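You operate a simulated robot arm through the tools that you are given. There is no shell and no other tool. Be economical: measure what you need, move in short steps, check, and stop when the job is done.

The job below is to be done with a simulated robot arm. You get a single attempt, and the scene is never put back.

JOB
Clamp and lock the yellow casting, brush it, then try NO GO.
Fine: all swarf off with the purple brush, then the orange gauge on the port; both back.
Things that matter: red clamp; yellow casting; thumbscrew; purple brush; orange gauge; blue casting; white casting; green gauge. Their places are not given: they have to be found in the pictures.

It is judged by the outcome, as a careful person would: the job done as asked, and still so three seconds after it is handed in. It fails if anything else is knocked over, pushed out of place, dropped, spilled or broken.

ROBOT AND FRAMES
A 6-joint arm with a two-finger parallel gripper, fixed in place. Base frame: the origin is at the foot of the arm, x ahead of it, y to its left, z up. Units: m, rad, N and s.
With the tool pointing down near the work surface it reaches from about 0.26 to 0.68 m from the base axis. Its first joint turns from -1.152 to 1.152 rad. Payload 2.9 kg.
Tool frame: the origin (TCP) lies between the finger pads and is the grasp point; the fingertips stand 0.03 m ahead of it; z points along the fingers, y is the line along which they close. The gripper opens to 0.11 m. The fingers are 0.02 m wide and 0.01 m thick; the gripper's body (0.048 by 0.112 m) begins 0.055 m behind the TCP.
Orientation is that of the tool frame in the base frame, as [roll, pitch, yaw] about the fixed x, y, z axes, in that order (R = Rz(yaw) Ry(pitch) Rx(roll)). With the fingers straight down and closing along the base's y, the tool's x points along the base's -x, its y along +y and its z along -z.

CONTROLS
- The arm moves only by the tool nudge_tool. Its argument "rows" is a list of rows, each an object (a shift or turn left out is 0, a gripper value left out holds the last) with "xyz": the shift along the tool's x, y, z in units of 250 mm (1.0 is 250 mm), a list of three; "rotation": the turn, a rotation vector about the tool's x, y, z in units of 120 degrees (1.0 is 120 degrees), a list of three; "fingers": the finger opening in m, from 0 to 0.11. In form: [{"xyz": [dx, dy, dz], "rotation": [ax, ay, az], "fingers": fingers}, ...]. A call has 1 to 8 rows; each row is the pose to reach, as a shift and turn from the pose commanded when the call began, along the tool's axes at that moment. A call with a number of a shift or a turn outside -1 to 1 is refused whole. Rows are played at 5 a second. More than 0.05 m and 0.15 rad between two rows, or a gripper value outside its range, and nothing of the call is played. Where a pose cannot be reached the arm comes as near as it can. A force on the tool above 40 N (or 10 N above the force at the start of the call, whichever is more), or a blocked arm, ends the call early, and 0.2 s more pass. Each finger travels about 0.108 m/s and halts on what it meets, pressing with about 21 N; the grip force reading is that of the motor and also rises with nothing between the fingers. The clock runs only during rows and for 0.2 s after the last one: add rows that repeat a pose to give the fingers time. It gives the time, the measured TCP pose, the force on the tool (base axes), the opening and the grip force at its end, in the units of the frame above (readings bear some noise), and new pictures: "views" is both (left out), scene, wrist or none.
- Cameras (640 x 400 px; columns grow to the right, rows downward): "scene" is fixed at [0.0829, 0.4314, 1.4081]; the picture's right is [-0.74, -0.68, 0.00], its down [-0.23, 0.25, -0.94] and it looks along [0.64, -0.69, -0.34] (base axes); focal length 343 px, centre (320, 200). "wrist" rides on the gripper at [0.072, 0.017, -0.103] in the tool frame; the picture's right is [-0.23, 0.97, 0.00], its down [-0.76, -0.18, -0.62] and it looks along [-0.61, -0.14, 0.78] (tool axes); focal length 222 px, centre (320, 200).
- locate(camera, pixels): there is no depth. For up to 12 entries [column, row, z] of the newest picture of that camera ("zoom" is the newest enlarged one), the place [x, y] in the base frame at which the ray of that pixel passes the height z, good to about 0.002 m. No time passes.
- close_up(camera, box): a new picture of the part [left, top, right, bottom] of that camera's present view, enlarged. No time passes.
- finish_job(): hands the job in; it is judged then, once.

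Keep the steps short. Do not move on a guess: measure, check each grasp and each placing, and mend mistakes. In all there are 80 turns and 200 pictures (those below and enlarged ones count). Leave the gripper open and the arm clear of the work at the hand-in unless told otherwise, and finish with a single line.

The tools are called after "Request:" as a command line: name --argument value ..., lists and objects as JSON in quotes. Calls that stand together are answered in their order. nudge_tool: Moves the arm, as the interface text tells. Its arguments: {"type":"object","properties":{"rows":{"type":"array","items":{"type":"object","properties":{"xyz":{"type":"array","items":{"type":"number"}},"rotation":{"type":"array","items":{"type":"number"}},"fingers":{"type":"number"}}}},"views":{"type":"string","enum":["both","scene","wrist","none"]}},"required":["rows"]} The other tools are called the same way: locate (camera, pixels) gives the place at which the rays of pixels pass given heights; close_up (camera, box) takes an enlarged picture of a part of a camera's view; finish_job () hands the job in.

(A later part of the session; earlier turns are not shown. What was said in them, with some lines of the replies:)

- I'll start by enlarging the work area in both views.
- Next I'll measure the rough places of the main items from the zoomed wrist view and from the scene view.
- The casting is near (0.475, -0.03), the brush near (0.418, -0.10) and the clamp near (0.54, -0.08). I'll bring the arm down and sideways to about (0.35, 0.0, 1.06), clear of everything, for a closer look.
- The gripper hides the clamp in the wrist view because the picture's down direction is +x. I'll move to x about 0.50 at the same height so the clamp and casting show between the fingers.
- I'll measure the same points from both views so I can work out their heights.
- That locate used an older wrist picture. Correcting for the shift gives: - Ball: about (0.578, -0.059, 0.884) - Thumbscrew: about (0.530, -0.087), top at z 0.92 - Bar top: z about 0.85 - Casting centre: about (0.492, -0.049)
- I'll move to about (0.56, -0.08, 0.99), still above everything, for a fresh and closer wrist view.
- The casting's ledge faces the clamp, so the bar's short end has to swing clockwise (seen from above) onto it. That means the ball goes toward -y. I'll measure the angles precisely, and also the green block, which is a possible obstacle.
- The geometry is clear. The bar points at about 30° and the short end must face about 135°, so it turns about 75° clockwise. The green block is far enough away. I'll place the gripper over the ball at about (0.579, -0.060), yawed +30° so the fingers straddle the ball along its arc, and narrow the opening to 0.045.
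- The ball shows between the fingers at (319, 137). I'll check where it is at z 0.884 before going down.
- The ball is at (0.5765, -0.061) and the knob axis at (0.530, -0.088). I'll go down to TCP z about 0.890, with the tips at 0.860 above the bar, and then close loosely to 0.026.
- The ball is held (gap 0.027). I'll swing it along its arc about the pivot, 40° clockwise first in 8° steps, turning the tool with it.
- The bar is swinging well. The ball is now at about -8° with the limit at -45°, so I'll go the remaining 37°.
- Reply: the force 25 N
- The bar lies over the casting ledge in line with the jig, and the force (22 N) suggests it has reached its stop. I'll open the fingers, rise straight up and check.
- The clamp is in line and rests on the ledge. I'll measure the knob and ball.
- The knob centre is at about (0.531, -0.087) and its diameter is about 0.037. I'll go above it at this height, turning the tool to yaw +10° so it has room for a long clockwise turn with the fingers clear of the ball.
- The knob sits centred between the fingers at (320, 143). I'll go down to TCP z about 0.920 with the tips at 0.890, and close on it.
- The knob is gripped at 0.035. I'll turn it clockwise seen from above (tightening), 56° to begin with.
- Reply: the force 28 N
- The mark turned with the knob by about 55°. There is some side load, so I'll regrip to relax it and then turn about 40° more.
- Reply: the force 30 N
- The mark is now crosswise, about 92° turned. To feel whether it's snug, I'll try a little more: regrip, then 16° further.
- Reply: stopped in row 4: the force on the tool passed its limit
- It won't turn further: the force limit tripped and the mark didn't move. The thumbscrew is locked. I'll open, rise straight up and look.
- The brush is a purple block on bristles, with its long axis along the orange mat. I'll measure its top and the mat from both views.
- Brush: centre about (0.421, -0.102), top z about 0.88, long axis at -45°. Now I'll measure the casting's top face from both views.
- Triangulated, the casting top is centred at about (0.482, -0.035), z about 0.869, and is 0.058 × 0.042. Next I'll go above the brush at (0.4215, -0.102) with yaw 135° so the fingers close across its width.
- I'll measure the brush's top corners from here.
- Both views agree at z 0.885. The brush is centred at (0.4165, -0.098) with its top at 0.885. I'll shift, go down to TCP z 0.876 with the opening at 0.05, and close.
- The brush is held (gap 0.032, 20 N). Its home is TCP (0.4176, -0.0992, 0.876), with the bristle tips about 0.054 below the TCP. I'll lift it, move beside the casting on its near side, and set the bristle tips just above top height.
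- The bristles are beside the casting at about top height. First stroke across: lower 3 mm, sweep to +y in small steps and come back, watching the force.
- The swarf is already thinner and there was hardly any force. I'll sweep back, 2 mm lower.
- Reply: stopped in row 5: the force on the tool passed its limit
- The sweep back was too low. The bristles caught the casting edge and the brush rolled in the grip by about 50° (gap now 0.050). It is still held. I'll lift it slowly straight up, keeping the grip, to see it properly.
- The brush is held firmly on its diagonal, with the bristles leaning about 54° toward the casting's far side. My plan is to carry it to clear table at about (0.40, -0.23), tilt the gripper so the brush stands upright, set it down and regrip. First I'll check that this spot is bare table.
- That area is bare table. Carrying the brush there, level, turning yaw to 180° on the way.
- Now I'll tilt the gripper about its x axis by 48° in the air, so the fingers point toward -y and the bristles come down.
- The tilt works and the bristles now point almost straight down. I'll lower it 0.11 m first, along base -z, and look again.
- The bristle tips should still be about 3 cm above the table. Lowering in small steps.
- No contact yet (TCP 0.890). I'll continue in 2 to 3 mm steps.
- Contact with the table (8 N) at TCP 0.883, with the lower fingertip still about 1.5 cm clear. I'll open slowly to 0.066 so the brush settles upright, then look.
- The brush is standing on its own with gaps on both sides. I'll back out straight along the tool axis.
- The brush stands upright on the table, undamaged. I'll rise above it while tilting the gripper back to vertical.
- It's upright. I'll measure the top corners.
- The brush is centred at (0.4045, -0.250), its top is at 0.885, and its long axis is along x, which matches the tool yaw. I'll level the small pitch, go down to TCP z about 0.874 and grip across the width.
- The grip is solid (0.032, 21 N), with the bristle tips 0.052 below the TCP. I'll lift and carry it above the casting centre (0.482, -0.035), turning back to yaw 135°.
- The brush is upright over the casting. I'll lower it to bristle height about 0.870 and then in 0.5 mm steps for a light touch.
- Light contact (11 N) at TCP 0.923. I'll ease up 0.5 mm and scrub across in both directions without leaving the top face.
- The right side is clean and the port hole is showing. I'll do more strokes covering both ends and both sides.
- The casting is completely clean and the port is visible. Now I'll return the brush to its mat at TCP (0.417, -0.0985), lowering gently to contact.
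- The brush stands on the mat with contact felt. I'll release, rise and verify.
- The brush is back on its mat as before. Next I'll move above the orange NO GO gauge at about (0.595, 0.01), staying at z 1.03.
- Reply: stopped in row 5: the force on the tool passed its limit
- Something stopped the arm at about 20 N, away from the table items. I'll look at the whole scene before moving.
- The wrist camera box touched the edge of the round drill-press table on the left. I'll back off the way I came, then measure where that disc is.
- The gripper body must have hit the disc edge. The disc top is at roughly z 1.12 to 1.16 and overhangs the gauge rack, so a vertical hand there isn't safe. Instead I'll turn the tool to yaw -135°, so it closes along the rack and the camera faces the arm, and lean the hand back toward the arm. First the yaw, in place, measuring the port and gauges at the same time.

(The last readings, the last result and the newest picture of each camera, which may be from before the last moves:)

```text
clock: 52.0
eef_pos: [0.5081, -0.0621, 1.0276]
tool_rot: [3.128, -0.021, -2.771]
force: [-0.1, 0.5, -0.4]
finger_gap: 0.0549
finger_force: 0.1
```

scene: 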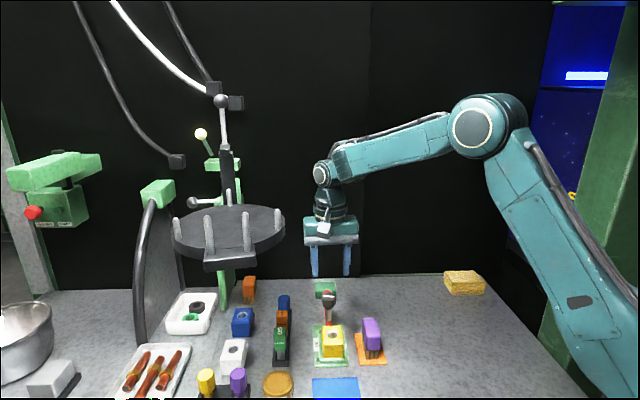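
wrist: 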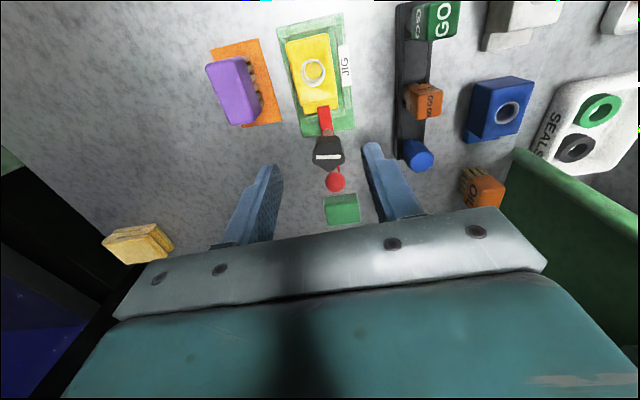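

Measured: gauge tops at z about 0.885, NO GO at (0.595, 0.007), port at (0.479, -0.038). I'll finish the yaw, then lean the hand 25°.

Request:
nudge_tool --rows '[{"rotation": [0, 0, -0.0667]}, {"rotation": [0, 0, -0.1334]}, {"rotation": [0, 0, -0.198]}]' --views "none"

Request:
nudge_tool --rows '[{"rotation": [0, -0.06, 0]}, {"rotation": [0, -0.12, 0]}, {"rotation": [0, -0.17, 0]}, {"rotation": [0, -0.208, 0]}, {"rotation": [0, -0.208, 0]}]' --views "both"

```text
clock: 52.8
eef_pos: [0.5064, -0.0626, 1.0277]
tool_rot: [3.12, -0.014, -2.359]
force: [0.1, 0.5, -0.3]
finger_gap: 0.055
finger_force: 0.1
```

```text
clock: 54.0
eef_pos: [0.507, -0.0617, 1.0271]
tool_rot: [3.119, 0.425, -2.37]
force: [0.0, 0.1, 0.1]
finger_gap: 0.0548
finger_force: 0.0
```

scene: 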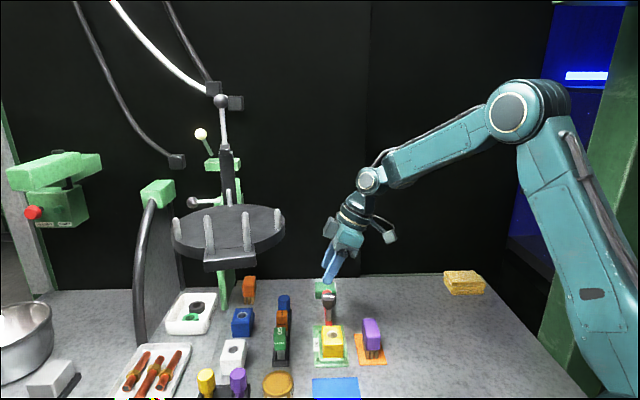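
wrist: 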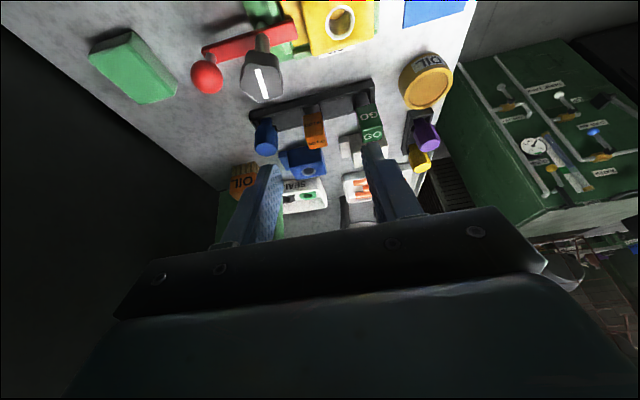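

The hand leans back well clear of the disc. I'll correct the small roll, narrow the opening to 0.046 and go to a pre-grasp point about 0.1 m back along the tool axis from the NO GO gauge.

Request:
nudge_tool --rows '[{"xyz": [-0.05, -0.015, 0.11], "rotation": [0.0108, 0, 0], "fingers": 0.046}, {"xyz": [-0.1, -0.03, 0.22], "rotation": [0.0108, 0, 0]}, {"xyz": [-0.151, -0.047, 0.341], "rotation": [0.0108, 0, 0]}, {"xyz": [-0.151, -0.047, 0.341], "rotation": [0.0108, 0, 0]}]' --views "both"

Request:
close_up --camera "wrist" --box '[220, 60, 420, 220]'

```text
clock: 55.0
eef_pos: [0.5634, -0.0211, 0.9648]
tool_rot: [3.141, 0.422, -2.37]
force: [0.0, -0.8, -0.1]
finger_gap: 0.046
finger_force: 0.0
```

scene: 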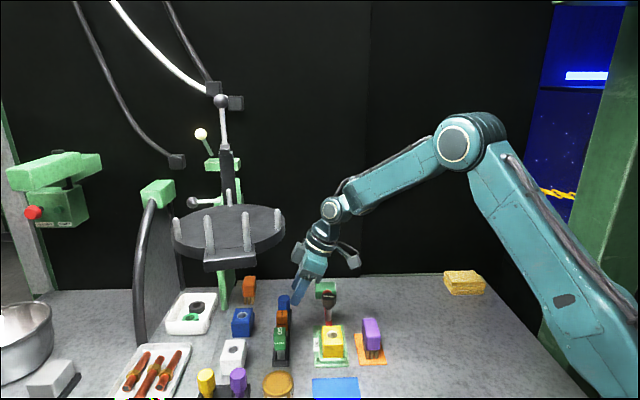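
wrist: 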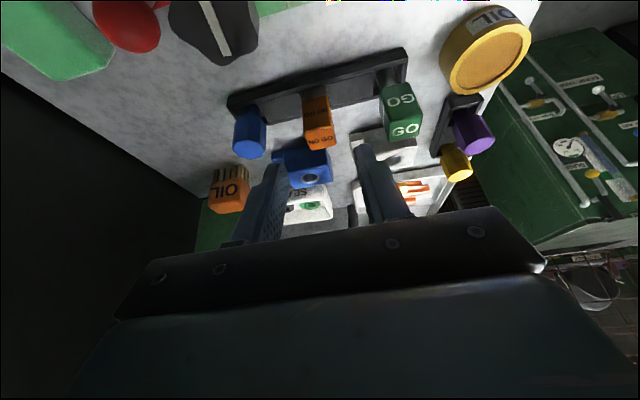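

```text
2.50 times, centred on (320, 140) of wrist
```

zoom: 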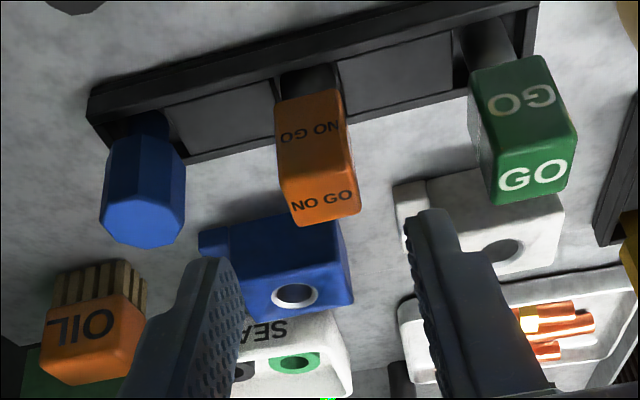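

The gauge is in view between the fingers. I'll measure its top face and its neighbours from here.

Request:
locate --camera "zoom" --pixels '[[284, 190, 0.885], [350, 180, 0.885], [360, 212, 0.885], [296, 226, 0.885], [143, 225, 0.885], [533, 178, 0.885], [278, 100, 0.85], [340, 90, 0.85]]'

Request:
close_up --camera "scene" --box '[250, 285, 310, 375]'

```text
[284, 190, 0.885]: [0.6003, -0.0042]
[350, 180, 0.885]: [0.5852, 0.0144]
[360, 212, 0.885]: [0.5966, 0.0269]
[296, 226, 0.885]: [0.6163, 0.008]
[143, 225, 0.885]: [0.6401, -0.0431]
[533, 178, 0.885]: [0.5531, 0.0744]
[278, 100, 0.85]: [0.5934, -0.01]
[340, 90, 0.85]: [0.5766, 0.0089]
```

```text
4.44 times, centred on (280, 330) of scene
```

zoom: 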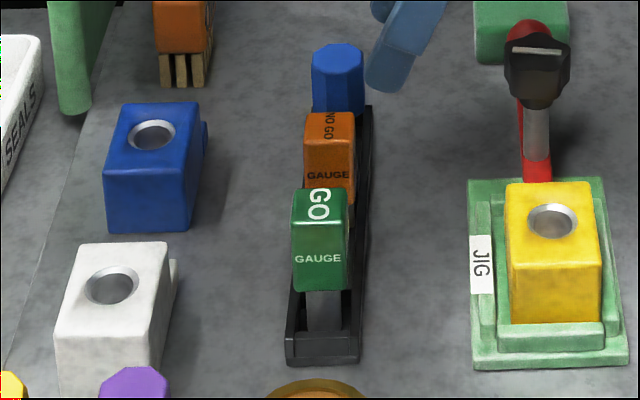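

Both views agree: the gauge is at about (0.597, 0.009), and it is centred between the fingers to within about 3 mm. I'll go in along the tool axis to TCP z 0.875, check, then close.

Request:
nudge_tool --rows '[{"xyz": [-0.004, -0.002, 0.12], "fingers": 0.048}, {"xyz": [-0.008, -0.005, 0.24]}, {"xyz": [-0.011, -0.007, 0.34]}, {"xyz": [-0.013, -0.007, 0.4]}, {"xyz": [-0.013, -0.007, 0.4]}]' --views "none"

Request:
close_up --camera "wrist" --box '[220, 60, 420, 220]'

Request:
close_up --camera "scene" --box '[250, 270, 340, 350]'

```text
clock: 56.2
eef_pos: [0.5961, 0.0078, 0.8749]
tool_rot: [-3.14, 0.422, -2.37]
force: [0.3, -0.1, -0.1]
finger_gap: 0.0477
finger_force: 0.0
```

```text
2.50 times, centred on (320, 140) of wrist
```

zoom: 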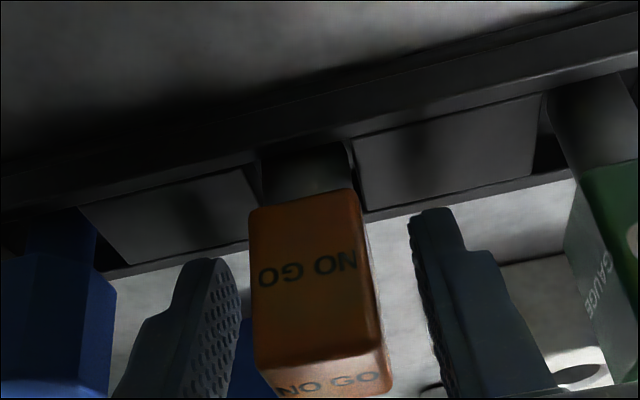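

```text
5.00 times, centred on (295, 310) of scene
```

zoom: 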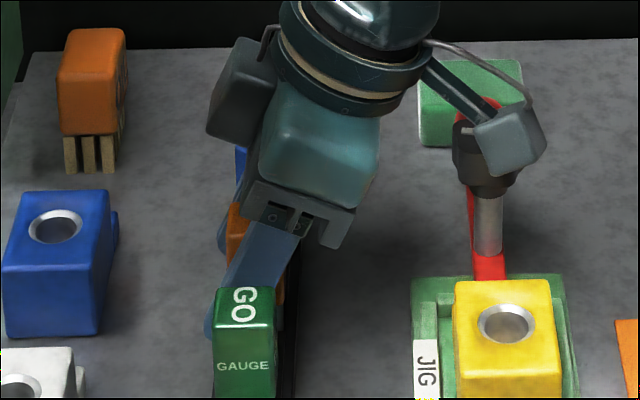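

The gauge is between the fingers with both neighbours clear. Closing on it now.

Request:
nudge_tool --rows '[{"fingers": 0.036}, {"fingers": 0.015}, {"fingers": 0.015}]' --views "none"

Request:
close_up --camera "wrist" --box '[220, 60, 420, 220]'

```text
clock: 57.0
eef_pos: [0.5965, 0.0084, 0.8762]
tool_rot: [-3.141, 0.421, -2.37]
force: [0.7, 0.3, 0.3]
finger_gap: 0.0258
finger_force: 21.5
```

```text
2.50 times, centred on (320, 140) of wrist
```

zoom: 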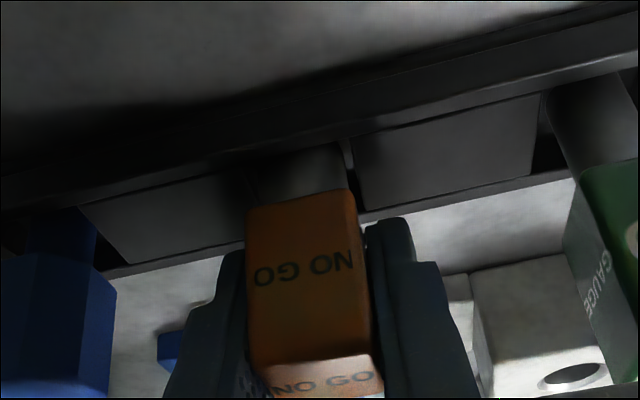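

Gripped (0.0258, 21 N). Gauge home is TCP (0.5965, 0.0082, 0.8755). Lifting straight up 6 cm.

Request:
nudge_tool --rows '[{"xyz": [-0.016, 0, -0.036]}, {"xyz": [-0.041, 0, -0.091]}, {"xyz": [-0.07, 0, -0.155]}, {"xyz": [-0.0986, 0, -0.2188]}, {"xyz": [-0.0986, 0, -0.2188]}]' --views "wrist"

Request:
close_up --camera "scene" --box '[250, 260, 350, 360]'

```text
clock: 58.2
eef_pos: [0.5969, 0.0083, 0.935]
tool_rot: [3.141, 0.423, -2.371]
force: [0.2, -0.1, -0.3]
finger_gap: 0.0255
finger_force: 21.0
```

wrist: 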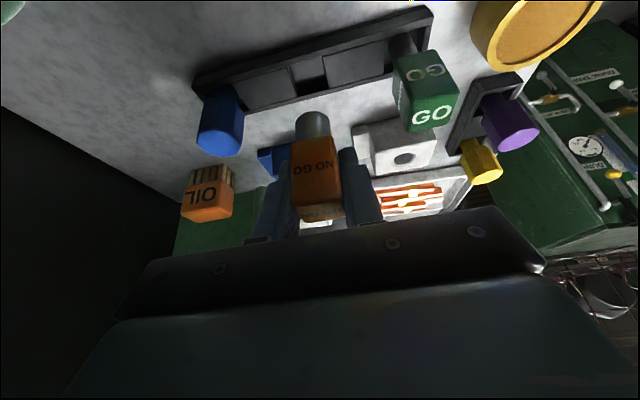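

```text
4.00 times, centred on (300, 310) of scene
```

zoom: 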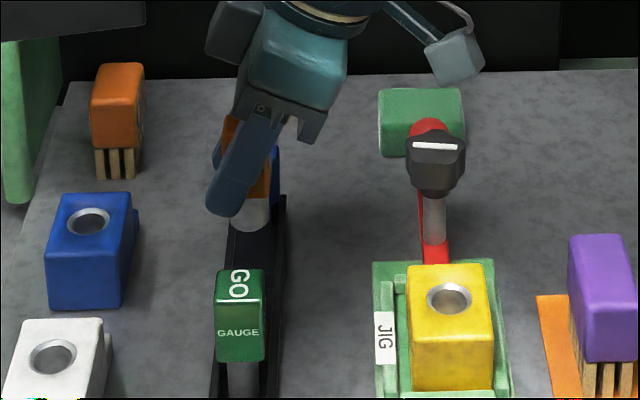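

The gauge is out, with its plug about 0.053 below the TCP. I'll carry it over to above the port at about (0.4775, -0.037), keeping the hand's lean and about 2 cm clearance.

Request:
nudge_tool --rows '[{"xyz": [-0.02, 0, -0.055]}, {"xyz": [0.09, 0.05, -0.1]}, {"xyz": [0.2, 0.1, -0.15]}, {"xyz": [0.31, 0.155, -0.19]}, {"xyz": [0.411, 0.203, -0.23]}, {"xyz": [0.411, 0.203, -0.23]}]' --views "wrist"

Request:
close_up --camera "scene" --box '[290, 280, 370, 360]'

Request:
close_up --camera "wrist" --box '[220, 60, 420, 220]'

```text
clock: 59.6
eef_pos: [0.478, -0.0368, 0.9452]
tool_rot: [-3.14, 0.422, -2.371]
force: [-0.7, -0.8, -1.1]
finger_gap: 0.0256
finger_force: 21.2
```

wrist: 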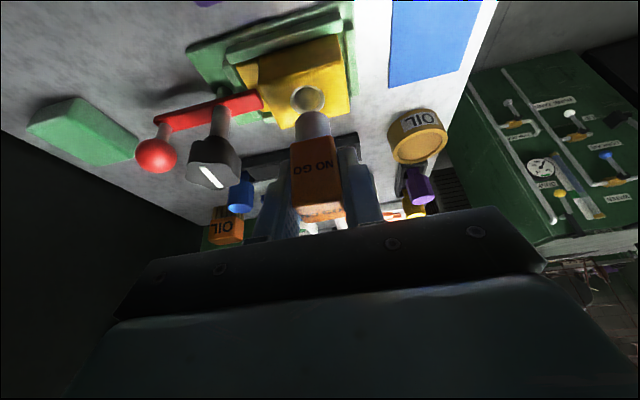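

```text
5.00 times, centred on (330, 320) of scene
```

zoom: 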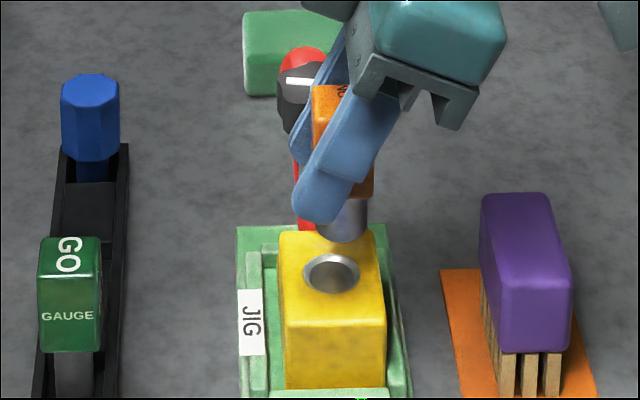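

```text
2.50 times, centred on (320, 140) of wrist
```

zoom: 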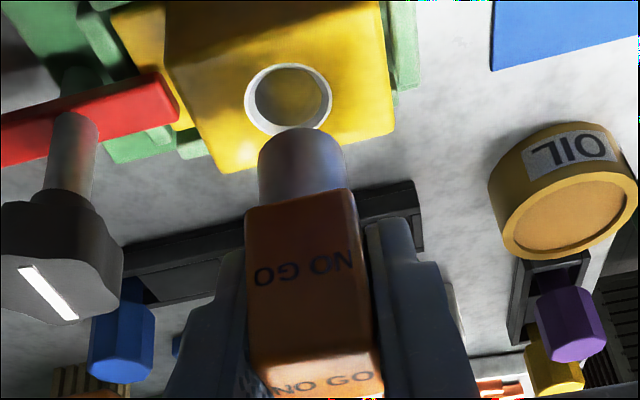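

I'll compare the plug bottom (z about 0.892) with the port centre (z 0.871) in both views.

Request:
locate --camera "zoom" --pixels '[[301, 163, 0.892], [301, 128, 0.892], [259, 163, 0.892], [344, 160, 0.892], [288, 99, 0.871], [245, 99, 0.871], [332, 99, 0.871], [288, 63, 0.871], [288, 135, 0.871]]'

Request:
locate --camera "scene" --pixels '[[334.6, 325.6, 0.892], [332.2, 334.8, 0.871], [334.4, 328.4, 0.892], [326.4, 334.8, 0.871], [338, 334.8, 0.871]]'

```text
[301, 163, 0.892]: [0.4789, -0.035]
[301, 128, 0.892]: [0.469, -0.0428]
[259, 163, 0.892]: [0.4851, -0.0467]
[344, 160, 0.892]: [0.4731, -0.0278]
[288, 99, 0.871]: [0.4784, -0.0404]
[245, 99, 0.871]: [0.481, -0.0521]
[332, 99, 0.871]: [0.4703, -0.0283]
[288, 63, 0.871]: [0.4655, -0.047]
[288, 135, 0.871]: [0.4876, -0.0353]
```

```text
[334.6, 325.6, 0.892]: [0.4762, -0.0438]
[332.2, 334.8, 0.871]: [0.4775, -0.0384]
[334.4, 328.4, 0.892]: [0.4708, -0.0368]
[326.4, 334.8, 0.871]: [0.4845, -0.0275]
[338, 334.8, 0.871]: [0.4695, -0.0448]
```

The two views put the plug within a few mm of the port at (0.477, -0.0395). I'll lower 15 mm, straight down with a small shift, and compare again up close.

Request:
nudge_tool --rows '[{"xyz": [0.013, -0.0085, 0.026]}, {"xyz": [0.0272, -0.0085, 0.0537]}, {"xyz": [0.0272, -0.0085, 0.0537]}]' --views "wrist"

Request:
close_up --camera "scene" --box '[305, 300, 365, 360]'

Request:
close_up --camera "wrist" --box '[250, 60, 380, 180]'

```text
clock: 60.4
eef_pos: [0.4787, -0.0383, 0.9305]
tool_rot: [-3.141, 0.421, -2.369]
force: [-0.3, -0.4, -1.6]
finger_gap: 0.0258
finger_force: 20.6
```

wrist: 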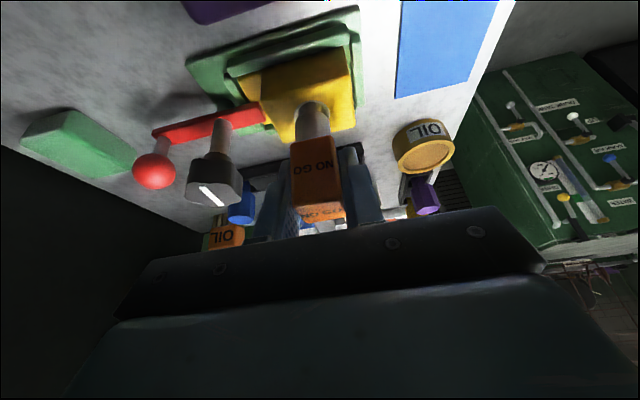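

```text
6.67 times, centred on (335, 330) of scene
```

zoom: 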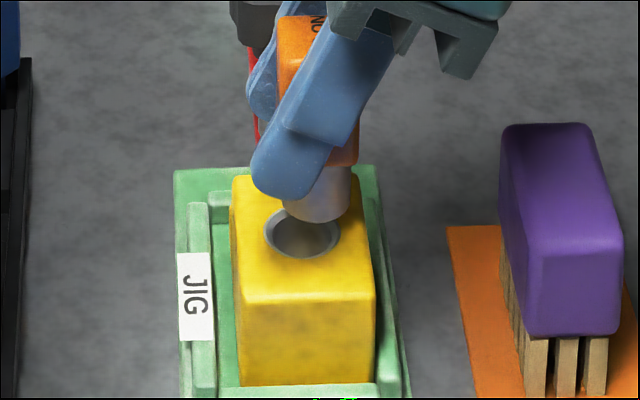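

```text
3.33 times, centred on (315, 120) of wrist
```

zoom: 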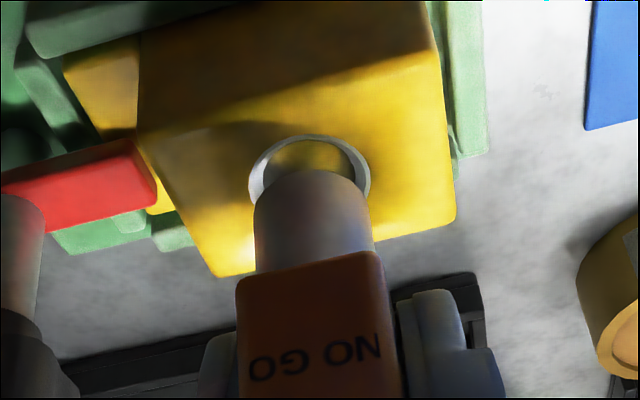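

In the scene view the plug is about 16 zoomed px to the right of the port (about 5 mm toward -u). In the wrist view the sideways alignment is good. I'll shift 5 mm toward +u, lower 6 mm and check again.

Request:
nudge_tool --rows '[{"xyz": [-0.0182, 0, 0.0082]}, {"xyz": [-0.0083, 0, 0.0301]}, {"xyz": [-0.0083, 0, 0.0301]}]' --views "wrist"

Request:
close_up --camera "scene" --box '[305, 300, 365, 360]'

Request:
close_up --camera "wrist" --box '[250, 60, 380, 180]'

```text
clock: 61.2
eef_pos: [0.4812, -0.0353, 0.9238]
tool_rot: [3.141, 0.424, -2.371]
force: [0.0, 0.6, 0.1]
finger_gap: 0.0257
finger_force: 20.7
```

wrist: 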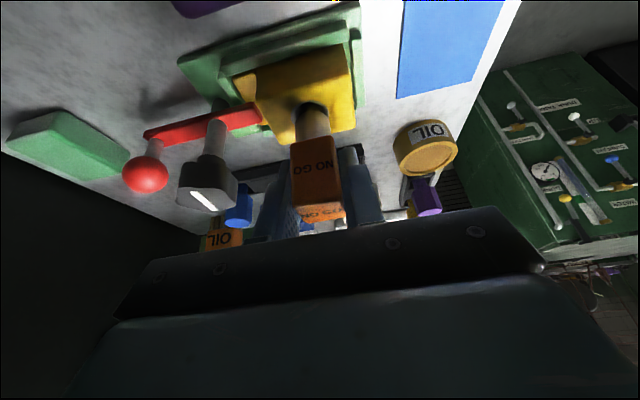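

```text
6.67 times, centred on (335, 330) of scene
```

zoom: 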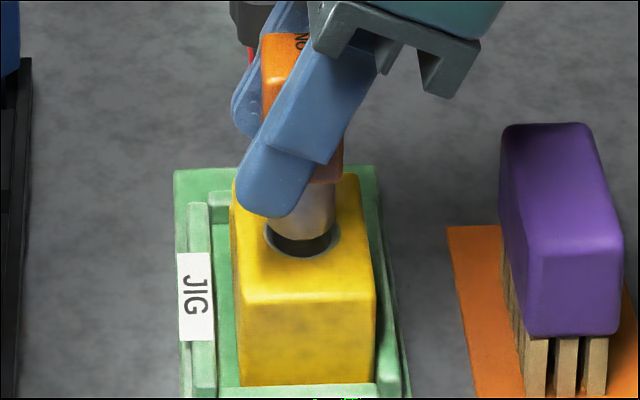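

```text
3.33 times, centred on (315, 120) of wrist
```

zoom: 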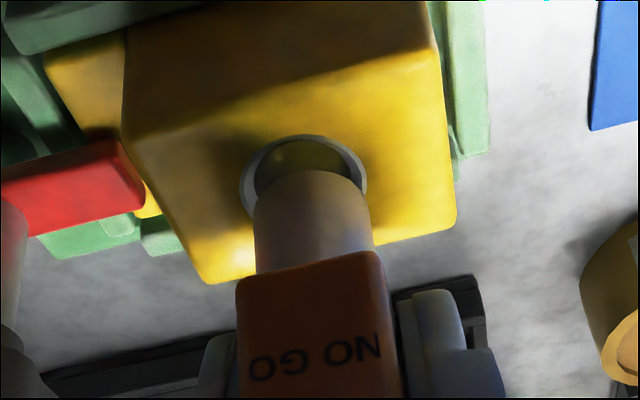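

In the scene view the plug is now over the port. In the wrist view it is about 1.5 mm to the right. I'll correct that and lower in 1 mm steps until it touches.

Request:
nudge_tool --rows '[{"xyz": [0, -0.005, 0]}, {"xyz": [0.0033, -0.005, 0.0073]}, {"xyz": [0.005, -0.005, 0.0109]}, {"xyz": [0.0066, -0.005, 0.0146]}]' --views "none"

Request:
close_up --camera "scene" --box '[305, 300, 365, 360]'

Request:
close_up --camera "wrist" --box '[250, 60, 380, 180]'

```text
clock: 62.2
eef_pos: [0.4825, -0.0362, 0.9206]
tool_rot: [-3.142, 0.423, -2.369]
force: [1.7, 0.9, -0.7]
finger_gap: 0.0258
finger_force: 20.9
```

```text
6.67 times, centred on (335, 330) of scene
```

zoom: 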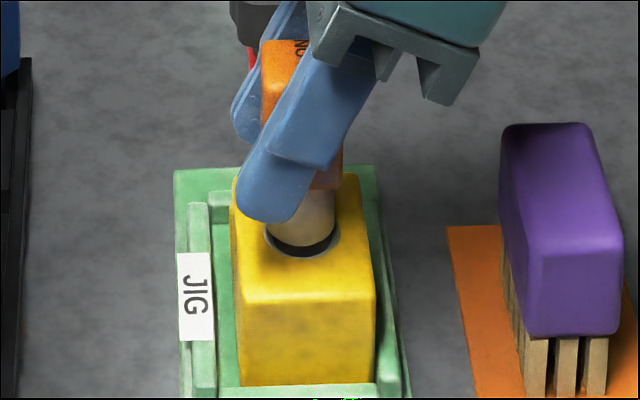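

```text
3.33 times, centred on (315, 120) of wrist
```

zoom: 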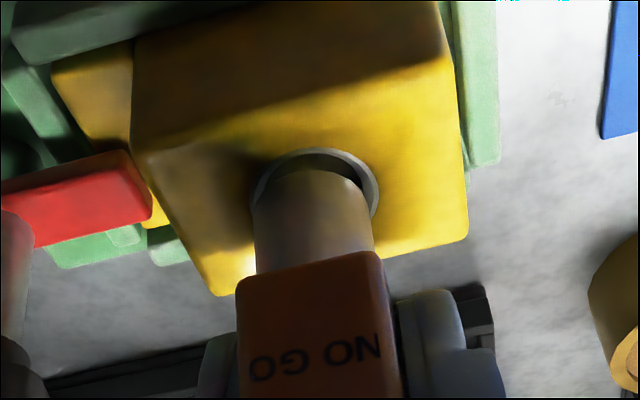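

Well aligned in both views, with about 2 mm to go. Lowering 1 mm at a time.

Request:
nudge_tool --rows '[{"xyz": [0.0016, 0.001, 0.0036]}, {"xyz": [0.0033, 0.001, 0.0073]}, {"xyz": [0.0049, 0.001, 0.0109]}]' --views "none"

Request:
close_up --camera "scene" --box '[305, 300, 365, 360]'

```text
clock: 63.0
eef_pos: [0.4817, -0.0362, 0.9172]
tool_rot: [3.141, 0.422, -2.368]
force: [-2.6, 0.4, 2.6]
finger_gap: 0.0254
finger_force: 21.7
```

```text
6.67 times, centred on (335, 330) of scene
```

zoom: 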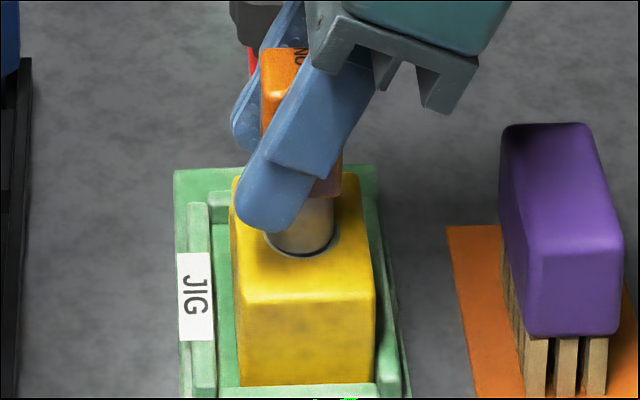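

The plug is at the mouth and the force is just beginning. I'll press a little further to try the gauge, watching the force.

Request:
nudge_tool --rows '[{"xyz": [0.0016, 0, 0.0036]}, {"xyz": [0.0033, 0, 0.0073]}, {"xyz": [0.0033, 0, 0.0073]}]' --views "none"

Request:
close_up --camera "scene" --box '[305, 300, 365, 360]'

Request:
close_up --camera "wrist" --box '[250, 60, 380, 180]'

```text
clock: 63.8
eef_pos: [0.4821, -0.0359, 0.9162]
tool_rot: [3.141, 0.424, -2.367]
force: [-7.5, -0.3, 17.8]
finger_gap: 0.0258
finger_force: 20.9
```

```text
6.67 times, centred on (335, 330) of scene
```

zoom: 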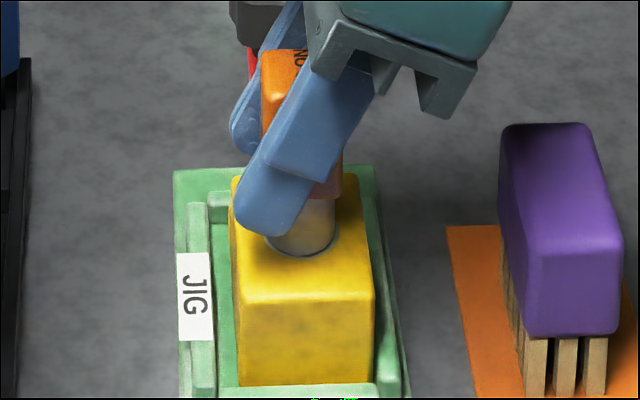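

```text
3.33 times, centred on (315, 120) of wrist
```

zoom: 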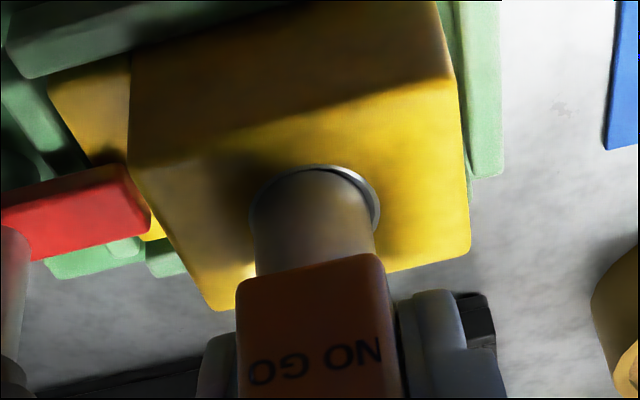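

The gauge seats centred on the port and stops at 18 N without entering, which is a correct NO GO result. I'll hold it there for a second, then lift straight off.

Request:
nudge_tool --rows '[{}, {}, {}, {}, {}]' --views "none"

Request:
nudge_tool --rows '[{"xyz": [-0.0164, 0, -0.0364]}, {"xyz": [-0.033, 0, -0.073]}, {"xyz": [-0.0493, 0, -0.109]}]' --views "both"

Request:
close_up --camera "wrist" --box '[220, 60, 420, 220]'

```text
clock: 65.0
eef_pos: [0.4818, -0.0359, 0.9155]
tool_rot: [-3.14, 0.421, -2.371]
force: [-5.8, 2.3, 16.7]
finger_gap: 0.0258
finger_force: 20.5
```

```text
clock: 65.8
eef_pos: [0.4821, -0.0354, 0.9447]
tool_rot: [3.141, 0.422, -2.37]
force: [-1.1, 0.0, -0.4]
finger_gap: 0.0256
finger_force: 21.3
```

scene: 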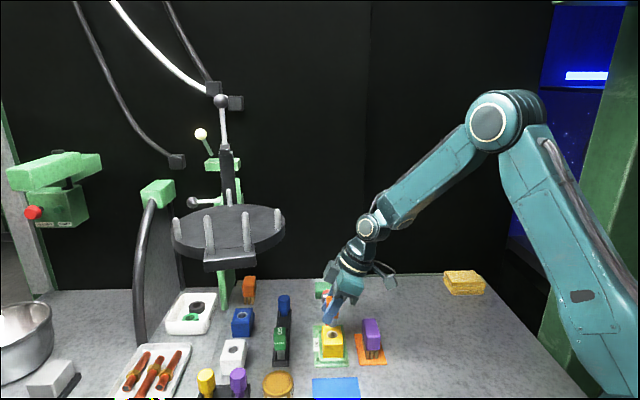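
wrist: 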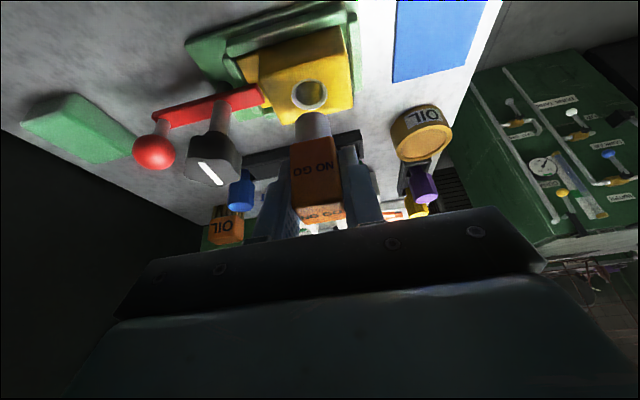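

```text
2.50 times, centred on (320, 140) of wrist
```

zoom: 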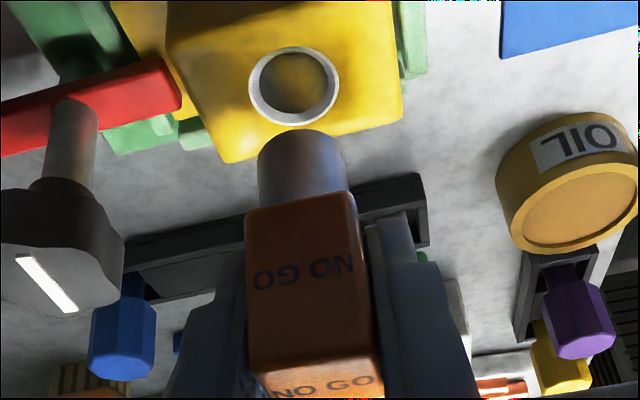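

The gauge is unchanged in the grip. I'll carry it back above its slot, to TCP (0.5967, 0.0083, 0.94).

Request:
nudge_tool --rows '[{"xyz": [-0.1, -0.048, 0.045]}, {"xyz": [-0.2, -0.097, 0.095]}, {"xyz": [-0.3, -0.146, 0.15]}, {"xyz": [-0.402, -0.194, 0.204]}, {"xyz": [-0.402, -0.194, 0.204]}]' --views "wrist"

Request:
close_up --camera "scene" --box '[250, 280, 330, 360]'

Request:
close_up --camera "wrist" --box '[220, 60, 420, 220]'

```text
clock: 67.0
eef_pos: [0.5968, 0.0074, 0.9405]
tool_rot: [3.141, 0.422, -2.37]
force: [0.2, 0.3, -1.6]
finger_gap: 0.0257
finger_force: 21.1
```

wrist: 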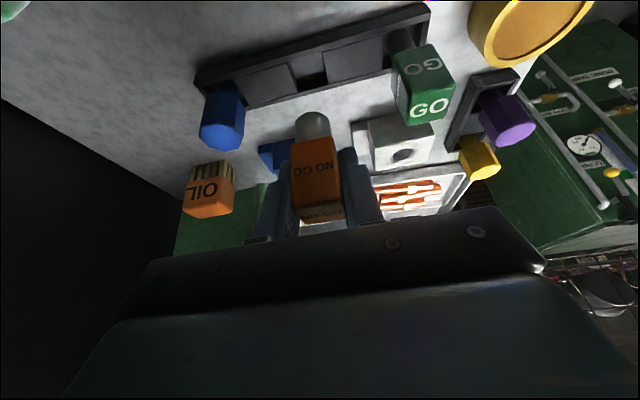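

```text
5.00 times, centred on (290, 320) of scene
```

zoom: 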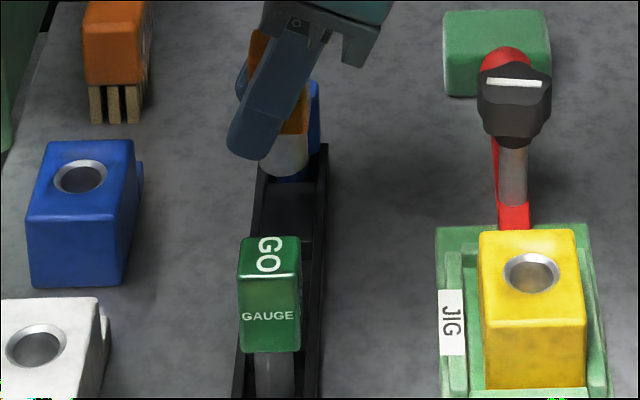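

```text
2.50 times, centred on (320, 140) of wrist
```

zoom: 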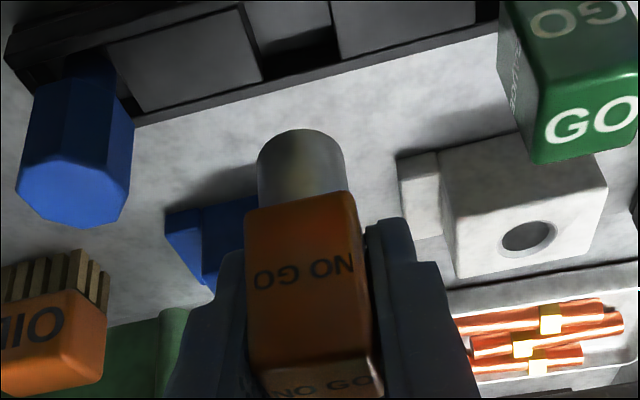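

The pocket is right below. Adding up all my commanded shifts, the exact home is (+0.1052, +0.0035, +0.2372) from here, which is straight down 65 mm. I'll lower slowly to just above first.

Request:
nudge_tool --rows '[{"xyz": [0.0, 0.0035, 0.002]}, {"xyz": [0.02, 0.0035, 0.0463]}, {"xyz": [0.04, 0.0035, 0.0913]}, {"xyz": [0.06, 0.0035, 0.1363]}]' --views "none"

Request:
close_up --camera "wrist" --box '[220, 40, 420, 200]'

Request:
close_up --camera "scene" --box '[250, 280, 330, 360]'

```text
clock: 68.0
eef_pos: [0.594, 0.01, 0.9036]
tool_rot: [-3.141, 0.421, -2.368]
force: [-0.6, 0.6, -1.2]
finger_gap: 0.0254
finger_force: 20.9
```

```text
2.50 times, centred on (320, 120) of wrist
```

zoom: 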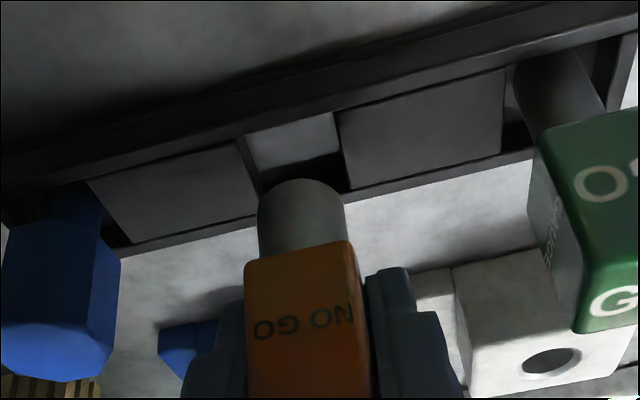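

```text
5.00 times, centred on (290, 320) of scene
```

zoom: 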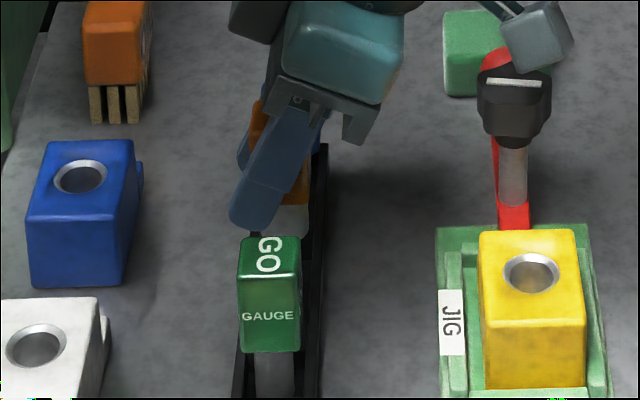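

The reading is about 3 mm off along the rack, so I'll re-read the pose while standing still before going further.

Request:
nudge_tool --rows '[{}, {}]' --views "none"

Request:
nudge_tool --rows '[{}]' --views "none"

```text
clock: 68.6
eef_pos: [0.5969, 0.0085, 0.9036]
tool_rot: [3.141, 0.423, -2.37]
force: [-0.1, -0.1, 0.1]
finger_gap: 0.0257
finger_force: 20.8
```

```text
clock: 69.0
eef_pos: [0.5965, 0.0081, 0.9024]
tool_rot: [-3.138, 0.422, -2.371]
force: [-0.5, 0.7, -1.5]
finger_gap: 0.0256
finger_force: 21.0
```

That was only noise; the pose is (0.5967, 0.0083), exactly above home. Lowering the rest of the way, gently at the end.

Request:
nudge_tool --rows '[{"xyz": [0.015, 0, 0.0335]}, {"xyz": [0.03, 0, 0.0669]}, {"xyz": [0.039, 0, 0.087]}, {"xyz": [0.0436, 0, 0.0972]}, {"xyz": [0.0448, 0, 0.1]}]' --views "none"

Request:
close_up --camera "wrist" --box '[220, 60, 420, 220]'

Request:
close_up --camera "scene" --box '[250, 270, 340, 350]'

```text
clock: 70.2
eef_pos: [0.5968, 0.0093, 0.8759]
tool_rot: [3.14, 0.423, -2.37]
force: [-0.2, -0.3, -1.5]
finger_gap: 0.0256
finger_force: 20.8
```

```text
2.50 times, centred on (320, 140) of wrist
```

zoom: 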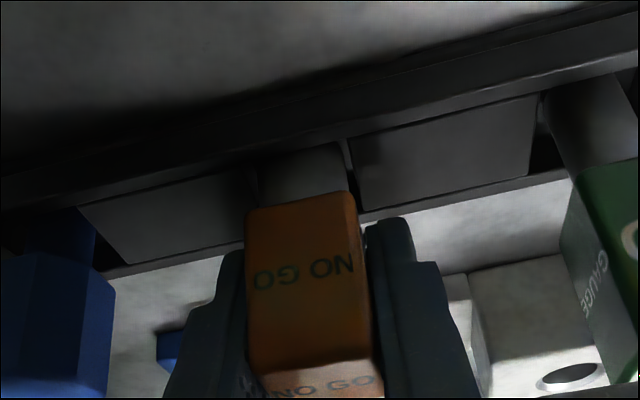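

```text
5.00 times, centred on (295, 310) of scene
```

zoom: 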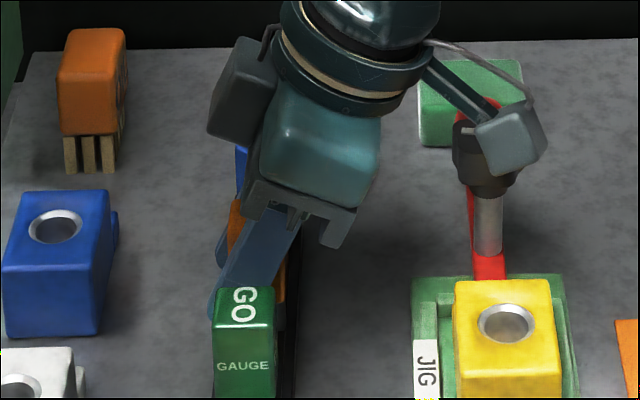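

The picture matches the original grasp. I'll lower one more millimetre to feel the seat, then open to 0.046.

Request:
nudge_tool --rows '[{"xyz": [0.0016, 0, 0.0036]}, {"xyz": [0.0016, 0, 0.0036]}, {"xyz": [0.0016, 0, 0.0036], "fingers": 0.032}, {"xyz": [0.0016, 0, 0.0036], "fingers": 0.046}, {"xyz": [0.0016, 0, 0.0036], "fingers": 0.046}]' --views "none"

Request:
close_up --camera "wrist" --box '[220, 60, 420, 220]'

```text
clock: 71.4
eef_pos: [0.5962, 0.0085, 0.8751]
tool_rot: [3.141, 0.422, -2.369]
force: [-0.5, -0.1, 0.3]
finger_gap: 0.0462
finger_force: 0.0
```

```text
2.50 times, centred on (320, 140) of wrist
```

zoom: 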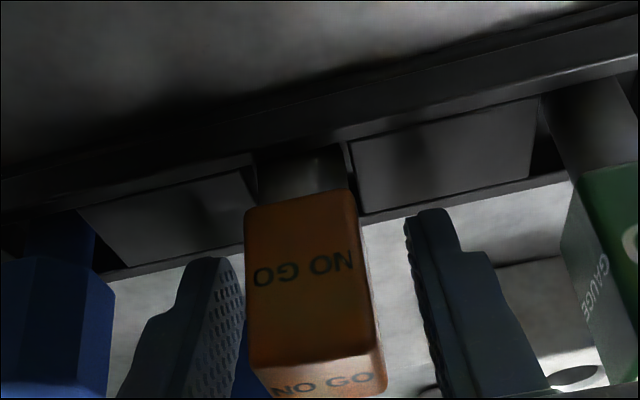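

The gauge stands free in its slot and the fingers are clear. I'll back out along the tool axis and inspect everything.

Request:
nudge_tool --rows '[{"xyz": [0, 0, -0.12]}, {"xyz": [0, 0, -0.28]}, {"xyz": [0, 0, -0.44]}, {"xyz": [0, 0, -0.6]}, {"xyz": [0.15, 0, -0.68]}]' --views "both"

Request:
close_up --camera "scene" --box '[230, 270, 400, 380]'

Request:
close_up --camera "wrist" --box '[180, 0, 460, 200]'

```text
clock: 72.6
eef_pos: [0.5215, -0.0634, 1.0155]
tool_rot: [3.141, 0.423, -2.37]
force: [0.3, 0.4, -0.5]
finger_gap: 0.0459
finger_force: 0.1
```

scene: 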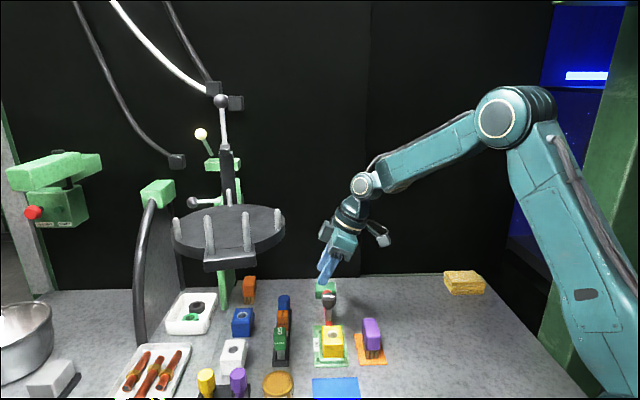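
wrist: 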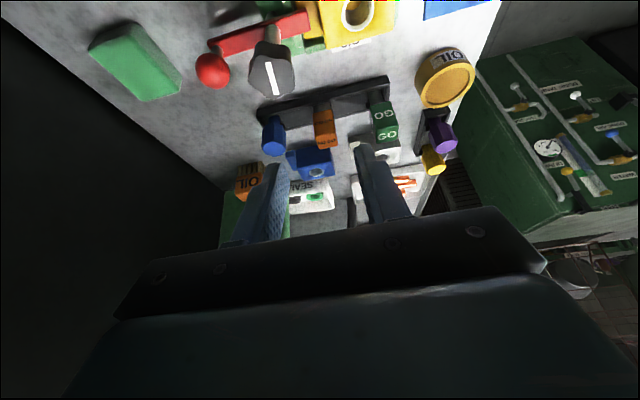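

```text
3.64 times, centred on (315, 325) of scene
```

zoom: 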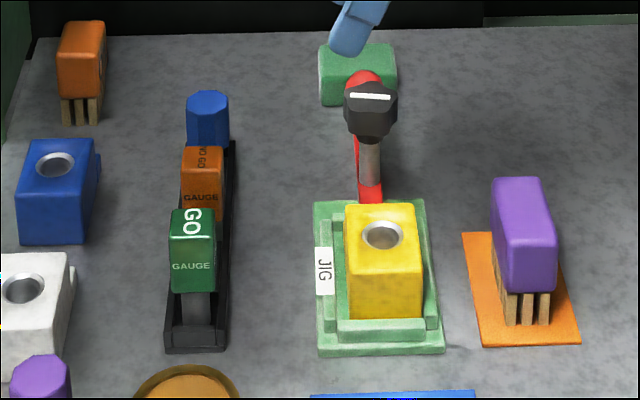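

```text
2.00 times, centred on (320, 100) of wrist
```

zoom: 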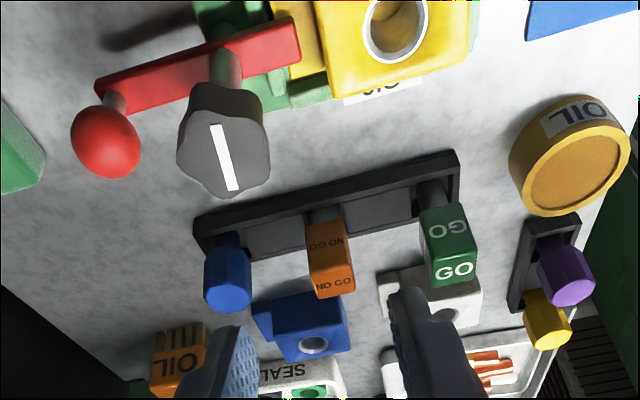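

Everything is in place: the clamp locked, the casting clean, the brush on its mat and the gauge in its slot. I'll raise the arm clear and open the gripper.

Request:
nudge_tool --rows '[{"xyz": [-0.03, 0, -0.12], "fingers": 0.08}, {"xyz": [-0.06, 0, -0.26], "fingers": 0.1}, {"xyz": [-0.08, 0, -0.4], "fingers": 0.1}, {"xyz": [-0.1, 0, -0.54], "fingers": 0.1}, {"xyz": [-0.1, 0, -0.54], "fingers": 0.1}]' --views "scene"

```text
clock: 73.8
eef_pos: [0.4983, -0.0862, 1.1473]
tool_rot: [3.141, 0.422, -2.371]
force: [-1.0, -0.1, -0.2]
finger_gap: 0.0996
finger_force: 0.0
```

scene: 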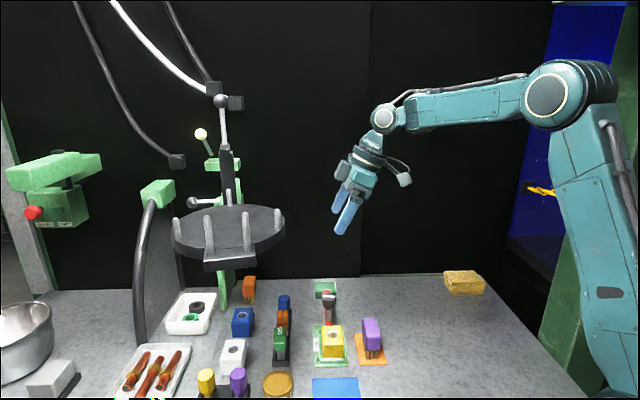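

The arm is clear, the gripper is open and all items are in place, so I'm handing in.

Request:
finish_job

```text
The job is handed in.
```

The yellow casting is clamped, locked and brushed clean; the NO GO gauge stopped at the port as it should, and brush and gauge are back in place, though the brush once rolled in the grip and had to be stood on the table and regripped, and the gripper lightly bumped the drill-press table.
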